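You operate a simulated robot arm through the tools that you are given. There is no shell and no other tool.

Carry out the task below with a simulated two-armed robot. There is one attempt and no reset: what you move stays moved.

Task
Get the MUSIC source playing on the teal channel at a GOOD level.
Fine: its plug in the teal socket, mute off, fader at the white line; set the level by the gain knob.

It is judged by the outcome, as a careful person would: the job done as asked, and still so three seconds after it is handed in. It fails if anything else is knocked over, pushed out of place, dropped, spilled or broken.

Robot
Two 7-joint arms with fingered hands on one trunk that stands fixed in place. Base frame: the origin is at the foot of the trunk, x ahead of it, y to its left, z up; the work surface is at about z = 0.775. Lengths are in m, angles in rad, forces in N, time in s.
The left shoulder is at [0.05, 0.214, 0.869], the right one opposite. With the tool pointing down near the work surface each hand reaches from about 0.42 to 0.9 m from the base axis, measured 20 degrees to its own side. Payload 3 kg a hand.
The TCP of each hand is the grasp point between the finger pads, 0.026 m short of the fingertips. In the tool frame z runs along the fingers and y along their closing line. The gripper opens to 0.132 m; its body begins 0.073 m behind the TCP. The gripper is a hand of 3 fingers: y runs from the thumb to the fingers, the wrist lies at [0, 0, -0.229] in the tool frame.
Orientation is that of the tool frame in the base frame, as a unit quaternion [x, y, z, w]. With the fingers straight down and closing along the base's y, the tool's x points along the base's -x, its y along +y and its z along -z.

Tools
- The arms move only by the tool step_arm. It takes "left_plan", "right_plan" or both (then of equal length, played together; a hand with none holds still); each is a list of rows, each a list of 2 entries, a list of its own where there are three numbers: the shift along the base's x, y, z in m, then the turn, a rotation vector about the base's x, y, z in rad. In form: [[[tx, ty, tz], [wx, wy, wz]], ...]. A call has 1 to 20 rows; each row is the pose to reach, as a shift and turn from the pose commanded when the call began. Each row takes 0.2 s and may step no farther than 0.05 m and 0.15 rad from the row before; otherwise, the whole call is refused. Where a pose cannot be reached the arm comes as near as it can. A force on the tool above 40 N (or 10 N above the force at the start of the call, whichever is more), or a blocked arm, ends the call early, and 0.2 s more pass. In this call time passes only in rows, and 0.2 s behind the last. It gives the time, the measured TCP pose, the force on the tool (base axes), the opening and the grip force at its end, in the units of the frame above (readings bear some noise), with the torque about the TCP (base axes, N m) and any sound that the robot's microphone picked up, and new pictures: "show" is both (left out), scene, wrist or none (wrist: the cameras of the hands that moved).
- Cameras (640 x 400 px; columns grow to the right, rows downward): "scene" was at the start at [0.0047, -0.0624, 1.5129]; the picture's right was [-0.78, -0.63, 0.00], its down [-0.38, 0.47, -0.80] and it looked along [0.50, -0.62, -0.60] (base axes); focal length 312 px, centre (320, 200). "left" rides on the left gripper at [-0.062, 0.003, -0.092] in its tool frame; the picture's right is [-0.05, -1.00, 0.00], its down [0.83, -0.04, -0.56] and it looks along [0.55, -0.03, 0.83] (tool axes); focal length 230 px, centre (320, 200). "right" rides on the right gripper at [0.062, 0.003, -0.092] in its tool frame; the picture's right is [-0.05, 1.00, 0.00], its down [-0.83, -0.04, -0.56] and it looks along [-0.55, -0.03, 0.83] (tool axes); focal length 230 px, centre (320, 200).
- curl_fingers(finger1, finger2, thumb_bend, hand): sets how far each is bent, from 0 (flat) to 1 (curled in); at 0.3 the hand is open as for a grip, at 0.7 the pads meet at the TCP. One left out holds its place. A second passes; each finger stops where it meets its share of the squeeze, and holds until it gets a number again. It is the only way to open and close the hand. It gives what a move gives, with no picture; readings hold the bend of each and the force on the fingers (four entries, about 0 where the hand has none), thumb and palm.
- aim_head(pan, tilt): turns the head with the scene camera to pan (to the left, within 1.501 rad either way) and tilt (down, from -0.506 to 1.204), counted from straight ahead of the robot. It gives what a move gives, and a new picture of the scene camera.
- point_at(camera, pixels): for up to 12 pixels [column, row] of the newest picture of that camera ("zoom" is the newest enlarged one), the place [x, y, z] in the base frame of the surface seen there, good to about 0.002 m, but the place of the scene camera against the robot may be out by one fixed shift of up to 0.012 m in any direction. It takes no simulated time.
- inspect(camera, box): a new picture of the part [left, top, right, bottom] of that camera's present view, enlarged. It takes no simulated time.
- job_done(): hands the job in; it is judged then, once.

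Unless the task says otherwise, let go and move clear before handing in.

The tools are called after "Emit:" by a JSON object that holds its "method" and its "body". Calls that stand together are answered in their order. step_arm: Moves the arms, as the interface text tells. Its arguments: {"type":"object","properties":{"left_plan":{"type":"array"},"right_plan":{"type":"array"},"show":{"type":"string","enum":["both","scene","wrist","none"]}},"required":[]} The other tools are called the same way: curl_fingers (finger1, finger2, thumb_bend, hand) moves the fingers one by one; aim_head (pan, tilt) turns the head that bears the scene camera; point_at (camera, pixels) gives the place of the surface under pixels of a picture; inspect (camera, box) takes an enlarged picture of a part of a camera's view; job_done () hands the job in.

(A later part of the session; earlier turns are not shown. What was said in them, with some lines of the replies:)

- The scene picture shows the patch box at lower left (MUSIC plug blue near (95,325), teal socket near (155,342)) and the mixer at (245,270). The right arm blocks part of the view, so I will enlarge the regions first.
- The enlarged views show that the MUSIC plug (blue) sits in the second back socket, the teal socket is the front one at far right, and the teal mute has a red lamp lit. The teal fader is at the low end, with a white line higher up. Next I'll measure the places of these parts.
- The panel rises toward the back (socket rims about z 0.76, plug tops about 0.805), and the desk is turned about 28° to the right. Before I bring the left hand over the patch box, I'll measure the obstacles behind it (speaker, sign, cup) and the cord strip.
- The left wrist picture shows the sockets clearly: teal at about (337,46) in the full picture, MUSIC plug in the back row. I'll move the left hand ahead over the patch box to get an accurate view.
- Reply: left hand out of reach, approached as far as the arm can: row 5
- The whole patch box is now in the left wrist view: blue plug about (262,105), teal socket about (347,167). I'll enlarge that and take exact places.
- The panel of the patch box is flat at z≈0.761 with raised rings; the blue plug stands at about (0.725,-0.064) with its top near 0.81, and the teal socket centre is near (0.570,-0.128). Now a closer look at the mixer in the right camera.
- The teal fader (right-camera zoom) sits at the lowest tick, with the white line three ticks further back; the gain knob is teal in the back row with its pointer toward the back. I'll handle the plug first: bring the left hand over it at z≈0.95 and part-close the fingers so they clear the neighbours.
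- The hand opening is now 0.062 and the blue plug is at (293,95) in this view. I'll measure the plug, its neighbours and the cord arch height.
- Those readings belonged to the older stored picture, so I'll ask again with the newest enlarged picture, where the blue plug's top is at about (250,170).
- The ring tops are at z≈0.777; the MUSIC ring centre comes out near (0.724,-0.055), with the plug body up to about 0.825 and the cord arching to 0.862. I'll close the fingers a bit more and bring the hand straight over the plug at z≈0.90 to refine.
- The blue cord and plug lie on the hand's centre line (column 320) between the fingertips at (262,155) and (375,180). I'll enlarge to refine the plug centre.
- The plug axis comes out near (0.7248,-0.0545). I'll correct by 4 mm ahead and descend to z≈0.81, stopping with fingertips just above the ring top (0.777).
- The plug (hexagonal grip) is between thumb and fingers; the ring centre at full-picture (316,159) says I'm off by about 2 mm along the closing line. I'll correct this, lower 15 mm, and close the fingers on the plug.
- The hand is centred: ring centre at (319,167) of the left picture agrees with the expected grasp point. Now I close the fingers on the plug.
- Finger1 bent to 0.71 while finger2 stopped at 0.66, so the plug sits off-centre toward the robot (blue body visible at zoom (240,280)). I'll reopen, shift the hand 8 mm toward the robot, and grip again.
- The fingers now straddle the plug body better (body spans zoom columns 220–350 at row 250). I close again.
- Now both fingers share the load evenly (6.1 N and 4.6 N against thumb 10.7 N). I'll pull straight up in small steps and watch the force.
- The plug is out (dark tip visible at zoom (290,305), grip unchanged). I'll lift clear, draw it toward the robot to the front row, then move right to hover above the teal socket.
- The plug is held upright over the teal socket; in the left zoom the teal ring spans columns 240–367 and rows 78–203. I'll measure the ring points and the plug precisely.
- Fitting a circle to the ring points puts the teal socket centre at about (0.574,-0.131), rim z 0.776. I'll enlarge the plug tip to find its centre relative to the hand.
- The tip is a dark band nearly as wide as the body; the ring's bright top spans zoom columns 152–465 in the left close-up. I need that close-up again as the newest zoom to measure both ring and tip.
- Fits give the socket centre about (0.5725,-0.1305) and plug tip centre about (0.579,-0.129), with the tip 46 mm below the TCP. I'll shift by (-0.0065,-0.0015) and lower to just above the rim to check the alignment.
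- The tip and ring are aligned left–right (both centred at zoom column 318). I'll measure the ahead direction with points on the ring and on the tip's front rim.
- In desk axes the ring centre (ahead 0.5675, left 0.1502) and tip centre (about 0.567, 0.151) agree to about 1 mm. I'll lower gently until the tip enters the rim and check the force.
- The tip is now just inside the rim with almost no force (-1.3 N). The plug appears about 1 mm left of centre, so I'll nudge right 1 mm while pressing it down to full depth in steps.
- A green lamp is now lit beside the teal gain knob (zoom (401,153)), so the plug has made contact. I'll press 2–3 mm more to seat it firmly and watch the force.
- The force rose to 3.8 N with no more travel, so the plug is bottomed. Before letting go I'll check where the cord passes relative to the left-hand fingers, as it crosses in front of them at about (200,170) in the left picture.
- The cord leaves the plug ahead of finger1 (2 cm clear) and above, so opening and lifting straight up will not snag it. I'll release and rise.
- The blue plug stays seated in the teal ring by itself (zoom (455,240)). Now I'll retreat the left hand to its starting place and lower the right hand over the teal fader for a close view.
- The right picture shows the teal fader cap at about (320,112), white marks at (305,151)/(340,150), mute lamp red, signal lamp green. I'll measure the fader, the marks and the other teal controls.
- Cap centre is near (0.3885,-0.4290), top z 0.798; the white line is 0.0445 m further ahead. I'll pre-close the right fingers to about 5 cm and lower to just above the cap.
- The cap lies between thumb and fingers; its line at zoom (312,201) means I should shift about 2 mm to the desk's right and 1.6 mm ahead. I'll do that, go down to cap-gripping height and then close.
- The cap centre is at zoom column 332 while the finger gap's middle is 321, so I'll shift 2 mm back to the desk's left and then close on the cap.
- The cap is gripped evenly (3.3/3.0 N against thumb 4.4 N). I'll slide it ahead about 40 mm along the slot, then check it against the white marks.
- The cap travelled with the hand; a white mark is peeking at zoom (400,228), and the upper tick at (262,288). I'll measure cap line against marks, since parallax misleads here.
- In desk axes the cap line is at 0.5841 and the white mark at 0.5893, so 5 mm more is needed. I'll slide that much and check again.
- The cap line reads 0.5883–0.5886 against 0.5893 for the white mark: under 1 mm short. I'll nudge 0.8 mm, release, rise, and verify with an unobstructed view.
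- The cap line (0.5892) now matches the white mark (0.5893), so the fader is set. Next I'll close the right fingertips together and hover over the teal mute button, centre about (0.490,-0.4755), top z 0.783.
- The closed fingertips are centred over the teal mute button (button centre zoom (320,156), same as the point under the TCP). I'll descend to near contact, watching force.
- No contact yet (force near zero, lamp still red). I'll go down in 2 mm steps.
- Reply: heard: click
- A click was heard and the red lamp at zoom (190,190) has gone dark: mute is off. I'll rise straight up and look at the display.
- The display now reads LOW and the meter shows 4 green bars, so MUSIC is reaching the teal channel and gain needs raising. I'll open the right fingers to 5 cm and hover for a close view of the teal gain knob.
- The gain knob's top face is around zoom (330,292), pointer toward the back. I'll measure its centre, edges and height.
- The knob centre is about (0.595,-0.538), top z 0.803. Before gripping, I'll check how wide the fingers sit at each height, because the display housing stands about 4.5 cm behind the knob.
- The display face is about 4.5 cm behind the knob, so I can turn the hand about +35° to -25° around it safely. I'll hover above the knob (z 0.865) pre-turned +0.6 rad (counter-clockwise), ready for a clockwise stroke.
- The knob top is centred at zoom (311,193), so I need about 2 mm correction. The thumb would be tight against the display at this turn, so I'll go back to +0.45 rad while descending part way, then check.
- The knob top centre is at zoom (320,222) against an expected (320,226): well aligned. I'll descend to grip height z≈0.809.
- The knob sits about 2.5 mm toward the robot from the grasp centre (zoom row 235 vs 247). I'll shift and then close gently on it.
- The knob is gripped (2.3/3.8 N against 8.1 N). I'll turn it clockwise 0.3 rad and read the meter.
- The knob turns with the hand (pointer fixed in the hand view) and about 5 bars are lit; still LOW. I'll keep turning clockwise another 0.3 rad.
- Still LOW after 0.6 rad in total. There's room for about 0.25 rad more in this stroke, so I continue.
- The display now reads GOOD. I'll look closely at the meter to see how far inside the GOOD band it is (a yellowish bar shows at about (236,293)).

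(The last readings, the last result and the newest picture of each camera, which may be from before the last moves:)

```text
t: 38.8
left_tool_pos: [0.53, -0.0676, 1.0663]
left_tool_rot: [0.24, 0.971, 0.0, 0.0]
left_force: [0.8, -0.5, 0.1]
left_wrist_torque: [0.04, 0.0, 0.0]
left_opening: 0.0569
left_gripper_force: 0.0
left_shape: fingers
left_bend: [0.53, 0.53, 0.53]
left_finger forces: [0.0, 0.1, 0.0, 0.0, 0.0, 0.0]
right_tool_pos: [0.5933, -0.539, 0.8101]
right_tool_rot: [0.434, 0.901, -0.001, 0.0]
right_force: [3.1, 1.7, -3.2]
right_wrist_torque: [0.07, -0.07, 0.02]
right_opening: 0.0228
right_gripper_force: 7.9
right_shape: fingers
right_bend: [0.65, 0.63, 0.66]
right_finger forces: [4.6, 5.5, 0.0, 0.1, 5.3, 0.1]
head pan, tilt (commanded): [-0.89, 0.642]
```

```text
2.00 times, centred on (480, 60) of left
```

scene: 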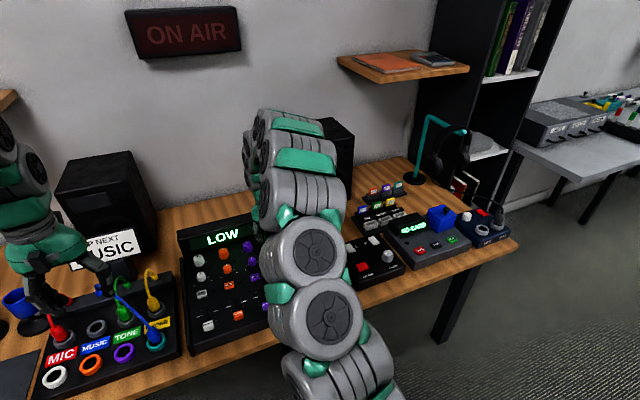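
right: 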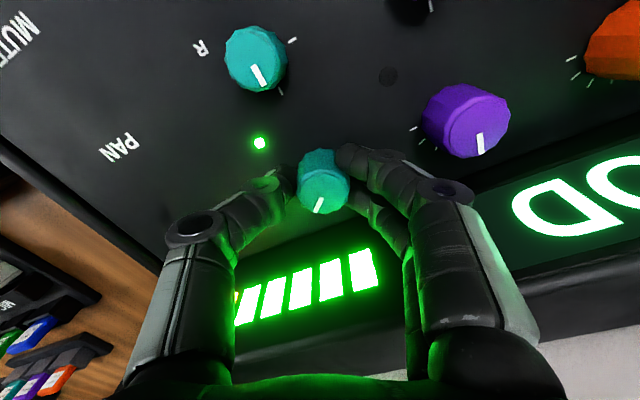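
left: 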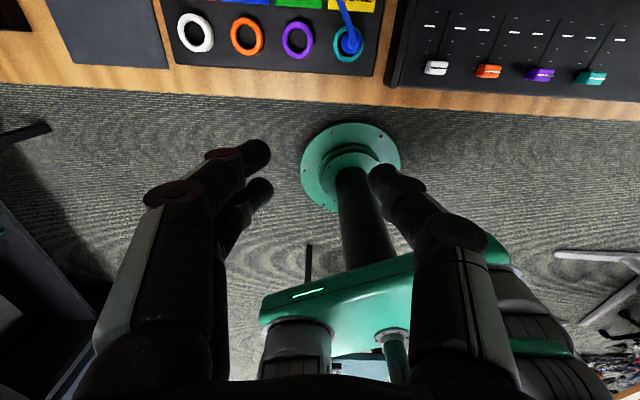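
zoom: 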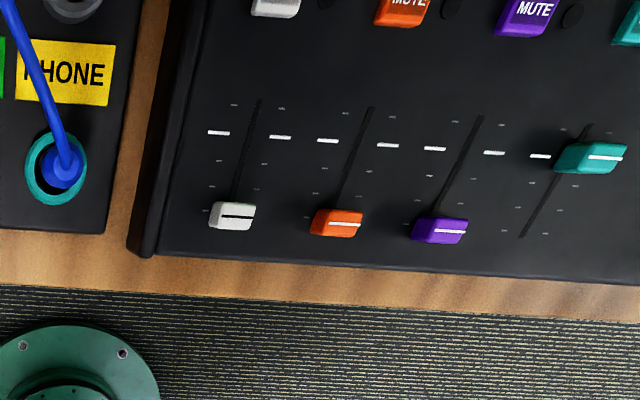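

The meter shows 5 green bars plus one amber, reading GOOD. To learn how far I am from the lower edge, I'll turn back slightly (0.1 rad) and see whether it stays GOOD.

Emit:
{"method": "step_arm", "body": {"right_plan": [[[0, 0, 0], [0, 0, 0.05]], [[0, 0, 0], [0, 0, 0.1]]], "show": "wrist"}}

Emit:
{"method": "inspect", "body": {"camera": "scene", "box": [170, 200, 350, 320]}}

```text
t: 39.4
left_tool_pos: [0.5303, -0.0679, 1.0665]
left_tool_rot: [0.24, 0.971, 0.0, 0.001]
left_force: [-0.2, 0.4, 0.5]
left_wrist_torque: [0.01, 0.0, 0.01]
left_opening: 0.0573
left_gripper_force: 0.1
left_shape: fingers
left_bend: [0.53, 0.53, 0.53]
left_finger forces: [0.0, 0.0, 0.0, 0.0, 0.0, 0.0]
right_tool_pos: [0.5937, -0.5382, 0.8105]
right_tool_rot: [0.388, 0.922, 0.0, 0.001]
right_force: [1.5, 1.2, -2.0]
right_wrist_torque: [0.06, -0.09, 0.0]
right_opening: 0.0229
right_gripper_force: 7.6
right_shape: fingers
right_bend: [0.65, 0.63, 0.66]
right_finger forces: [4.3, 5.3, 0.0, 0.0, 6.2, 0.0]
head pan, tilt (commanded): [-0.89, 0.642]
```

right: 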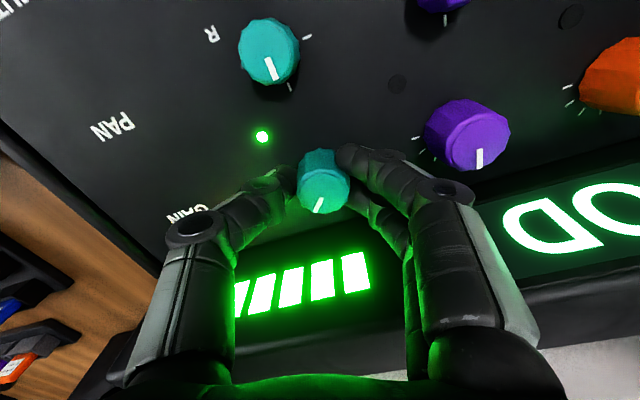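

```text
3.33 times, centred on (260, 260) of scene
```

zoom: 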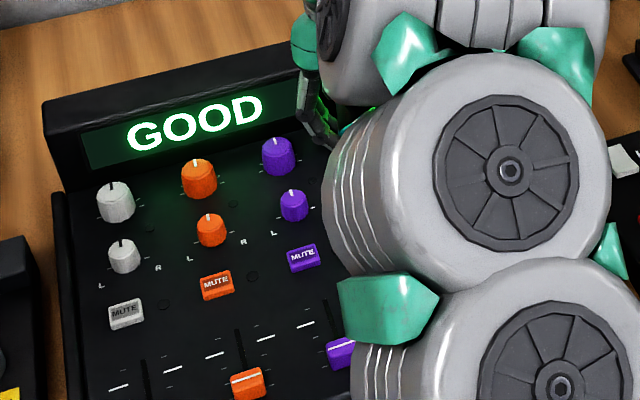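

It is still GOOD 0.1 rad lower, so going back 0.05 rad clockwise leaves at least 0.05 rad margin on each side. Then I'll release gently.

Emit:
{"method": "step_arm", "body": {"right_plan": [[[0, 0, 0], [0, 0, -0.05]]], "show": "none"}}

Emit:
{"method": "curl_fingers", "body": {"hand": "right", "finger1": 0.6, "finger2": 0.6, "thumb_bend": 0.6}}

Emit:
{"method": "inspect", "body": {"camera": "right", "box": [140, 100, 460, 350]}}

Emit:
{"method": "inspect", "body": {"camera": "scene", "box": [170, 200, 350, 320]}}

```text
t: 39.8
left_tool_pos: [0.5295, -0.0672, 1.0667]
left_tool_rot: [0.24, 0.971, 0.0, 0.0]
left_force: [0.2, -0.2, -0.1]
left_wrist_torque: [-0.02, -0.03, 0.02]
left_opening: 0.0571
left_gripper_force: 0.1
left_shape: fingers
left_bend: [0.53, 0.53, 0.53]
left_finger forces: [0.1, 0.1, 0.0, 0.0, 0.0, 0.0]
right_tool_pos: [0.5935, -0.5383, 0.8091]
right_tool_rot: [0.41, 0.912, 0.0, 0.0]
right_force: [1.3, 1.3, -1.0]
right_wrist_torque: [0.07, -0.07, 0.03]
right_opening: 0.0224
right_gripper_force: 7.9
right_shape: fingers
right_bend: [0.65, 0.63, 0.66]
right_finger forces: [4.5, 5.5, 0.0, 0.0, 5.9, 0.0]
head pan, tilt (commanded): [-0.89, 0.642]
```

```text
t: 40.8
left_tool_pos: [0.5304, -0.0681, 1.0659]
left_tool_rot: [0.24, 0.971, -0.001, 0.0]
left_force: [0.7, -0.2, 0.8]
left_wrist_torque: [-0.01, 0.01, 0.03]
left_opening: 0.0573
left_gripper_force: 0.0
left_shape: fingers
left_bend: [0.53, 0.53, 0.53]
left_finger forces: [0.0, 0.1, 0.0, 0.1, 0.0, 0.0]
right_tool_pos: [0.5931, -0.5394, 0.8095]
right_tool_rot: [0.409, 0.912, 0.0, -0.001]
right_force: [0.2, 0.6, 0.4]
right_wrist_torque: [-0.02, 0.01, 0.04]
right_opening: 0.0344
right_gripper_force: 0.0
right_shape: fingers
right_bend: [0.6, 0.6, 0.6]
right_finger forces: [0.1, 0.1, 0.1, 0.0, 0.1, 0.1]
head pan, tilt (commanded): [-0.89, 0.642]
```

```text
1.60 times, centred on (300, 225) of right
```

zoom: 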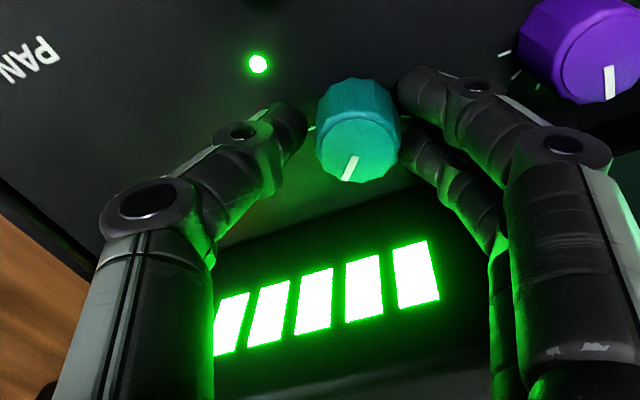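

```text
3.33 times, centred on (260, 260) of scene
```

zoom: 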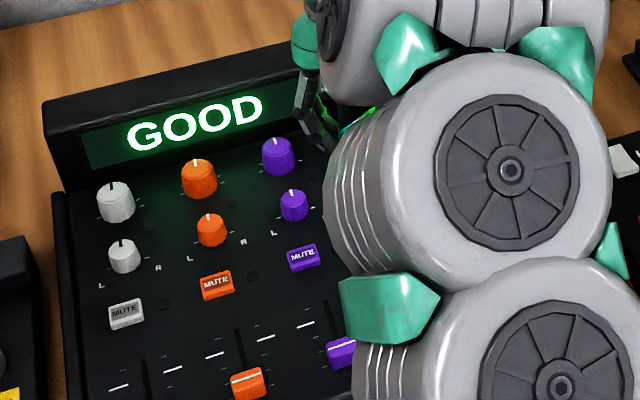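

Released, and it still reads GOOD with the fingers off the knob on both sides. I'll rise straight up, then turn back and retreat.

Emit:
{"method": "step_arm", "body": {"right_plan": [[[0, 0, 0.01], [0, 0, 0]], [[0, 0, 0.025], [0, 0, 0]], [[0, 0, 0.05], [0, 0, 0]], [[0, 0, 0.085], [0, 0, 0]], [[-0.02, 0.01, 0.12], [0, 0, 0.12]], [[-0.055, 0.02, 0.15], [0, 0, 0.24]], [[-0.09, 0.035, 0.18], [0, 0, 0.36]], [[-0.13, 0.05, 0.21], [0, 0, 0.36]], [[-0.165, 0.06, 0.245], [0, 0, 0.36]], [[-0.177, 0.065, 0.29], [0, 0, 0.36]], [[-0.177, 0.065, 0.335], [0, 0, 0.36]]]}}

Emit:
{"method": "inspect", "body": {"camera": "scene", "box": [160, 190, 340, 320]}}

Emit:
{"method": "inspect", "body": {"camera": "right", "box": [220, 20, 640, 240]}}

```text
refused: row 8 steps farther than a row can; nothing moved
```

```text
3.08 times, centred on (250, 255) of scene
```

zoom: 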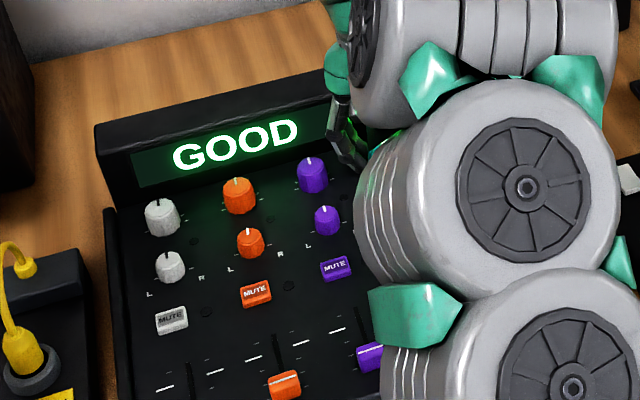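

```text
1.52 times, centred on (430, 130) of right
```

zoom: 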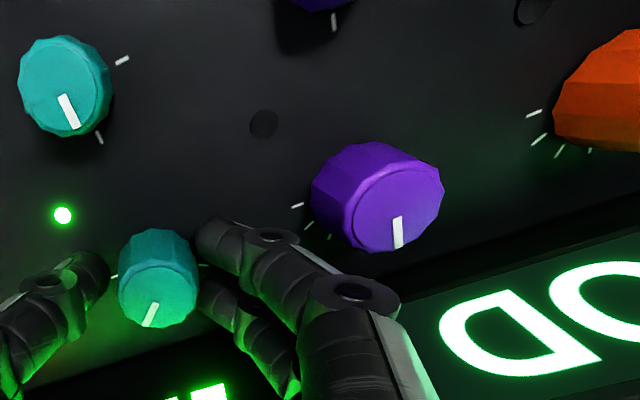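

The plan was refused because one row stepped too far; nothing moved and the display still reads GOOD. I'll rise with smaller steps.

Emit:
{"method": "step_arm", "body": {"right_plan": [[[0, 0, 0.01], [0, 0, 0]], [[0, 0, 0.025], [0, 0, 0]], [[0, 0, 0.05], [0, 0, 0]], [[0, 0, 0.085], [0, 0, 0]], [[-0.02, 0.01, 0.115], [0, 0, 0.12]], [[-0.045, 0.02, 0.145], [0, 0, 0.24]], [[-0.07, 0.03, 0.175], [0, 0, 0.36]], [[-0.1, 0.04, 0.205], [0, 0, 0.36]], [[-0.13, 0.05, 0.235], [0, 0, 0.36]], [[-0.155, 0.06, 0.27], [0, 0, 0.36]], [[-0.17, 0.065, 0.31], [0, 0, 0.36]], [[-0.177, 0.065, 0.335], [0, 0, 0.36]]]}}

Emit:
{"method": "inspect", "body": {"camera": "scene", "box": [160, 190, 340, 320]}}

Emit:
{"method": "inspect", "body": {"camera": "right", "box": [220, 20, 640, 240]}}

```text
t: 43.4
left_tool_pos: [0.5309, -0.0685, 1.0664]
left_tool_rot: [0.24, 0.971, -0.001, 0.0]
left_force: [-0.1, -0.2, -0.7]
left_wrist_torque: [-0.01, -0.01, 0.0]
left_opening: 0.0568
left_gripper_force: 0.1
left_shape: fingers
left_bend: [0.53, 0.53, 0.53]
left_finger forces: [0.0, 0.0, 0.1, 0.0, 0.0, 0.1]
right_tool_pos: [0.4158, -0.4734, 1.1443]
right_tool_rot: [0.241, 0.971, -0.001, 0.0]
right_force: [0.6, 0.4, 0.9]
right_wrist_torque: [0.0, -0.01, 0.0]
right_opening: 0.0344
right_gripper_force: 0.1
right_shape: fingers
right_bend: [0.6, 0.6, 0.6]
right_finger forces: [0.0, 0.0, 0.0, 0.1, 0.0, 0.0]
head pan, tilt (commanded): [-0.89, 0.642]
```

scene: 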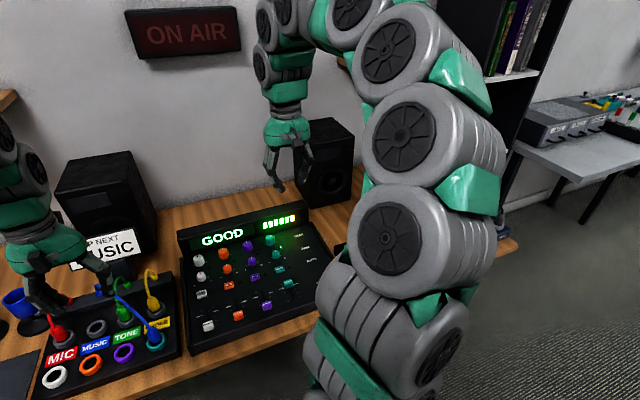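
right: 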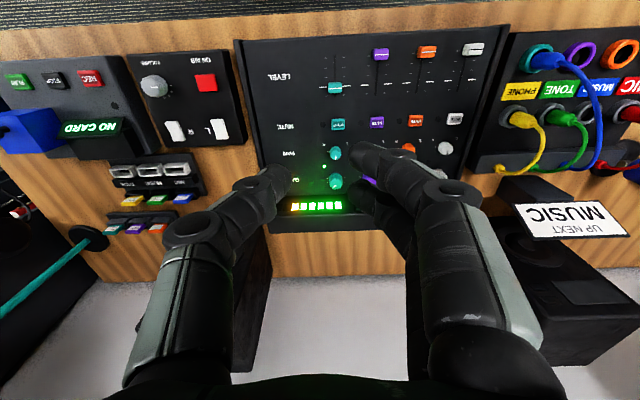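

```text
3.08 times, centred on (250, 255) of scene
```

zoom: 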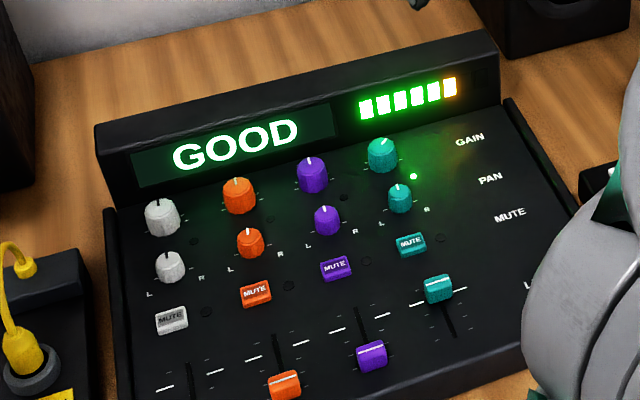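

```text
1.52 times, centred on (430, 130) of right
```

zoom: 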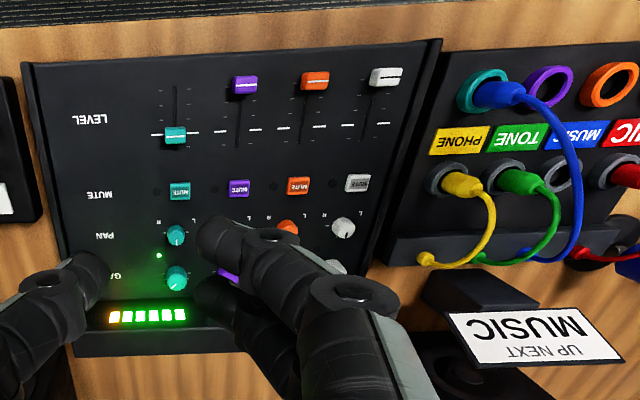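

The display reads GOOD with the hands clear; the teal fader is at the white line, the mute lamp is off, and other channels look unchanged. I'll make one last check of the patch box and surroundings.

Emit:
{"method": "inspect", "body": {"camera": "scene", "box": [0, 200, 200, 400]}}

Emit:
{"method": "inspect", "body": {"camera": "right", "box": [300, 30, 420, 220]}}

Emit:
{"method": "inspect", "body": {"camera": "left", "box": [150, 0, 640, 110]}}

```text
2.00 times, centred on (100, 300) of scene
```

zoom: 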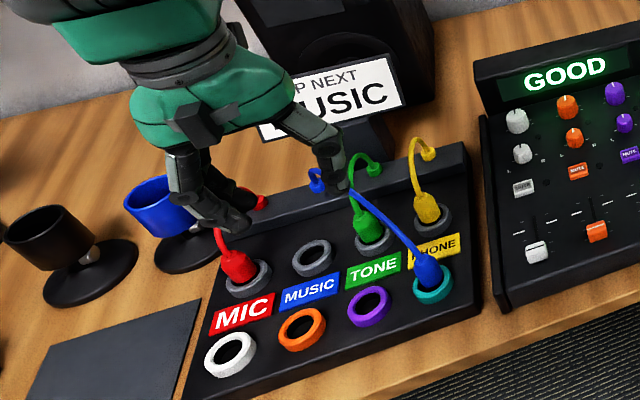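

```text
2.11 times, centred on (360, 125) of right
```

zoom: 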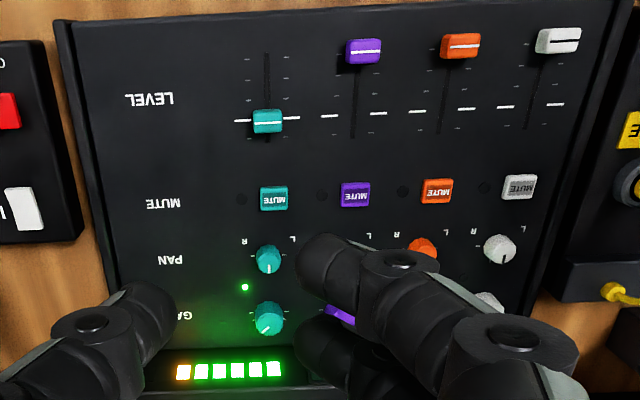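

```text
1.31 times, centred on (395, 55) of left
```

zoom: 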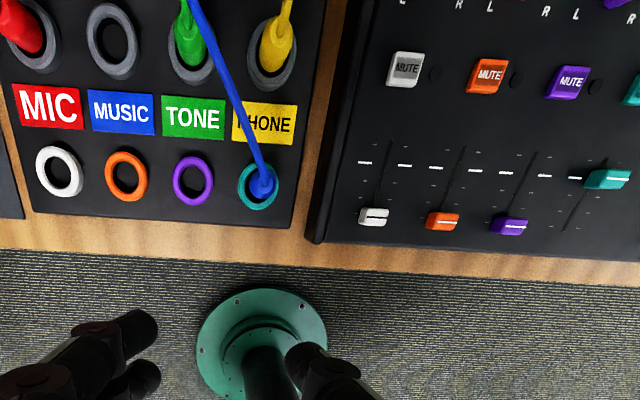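

The final views show the blue MUSIC plug seated in the teal ring and the teal fader at the white line. The mute lamp is dark, the display reads GOOD, and everything else is in its place. Both hands are clear, so I'm handing in.

Emit:
{"method": "job_done", "body": {}}

```text
The job is handed in.
```

The MUSIC source is playing on the teal channel, and the display read GOOD when I handed the job in.

- **Plug:** the blue MUSIC plug is seated fully in the teal socket, and the green signal lamp beside the teal gain knob is lit.
- **Fader:** the teal fader sits on the white line, within about 1 mm.
- **Mute:** it is off. I heard it click and the red lamp went dark.
- **Gain:** I turned the teal gain knob clockwise about 0.8 rad. The level also read GOOD slightly below and slightly above this setting.

Nothing else looked moved in the last pictures: the other plugs, faders and mute buttons I could see were as they started. Both hands are clear of the desk equipment.
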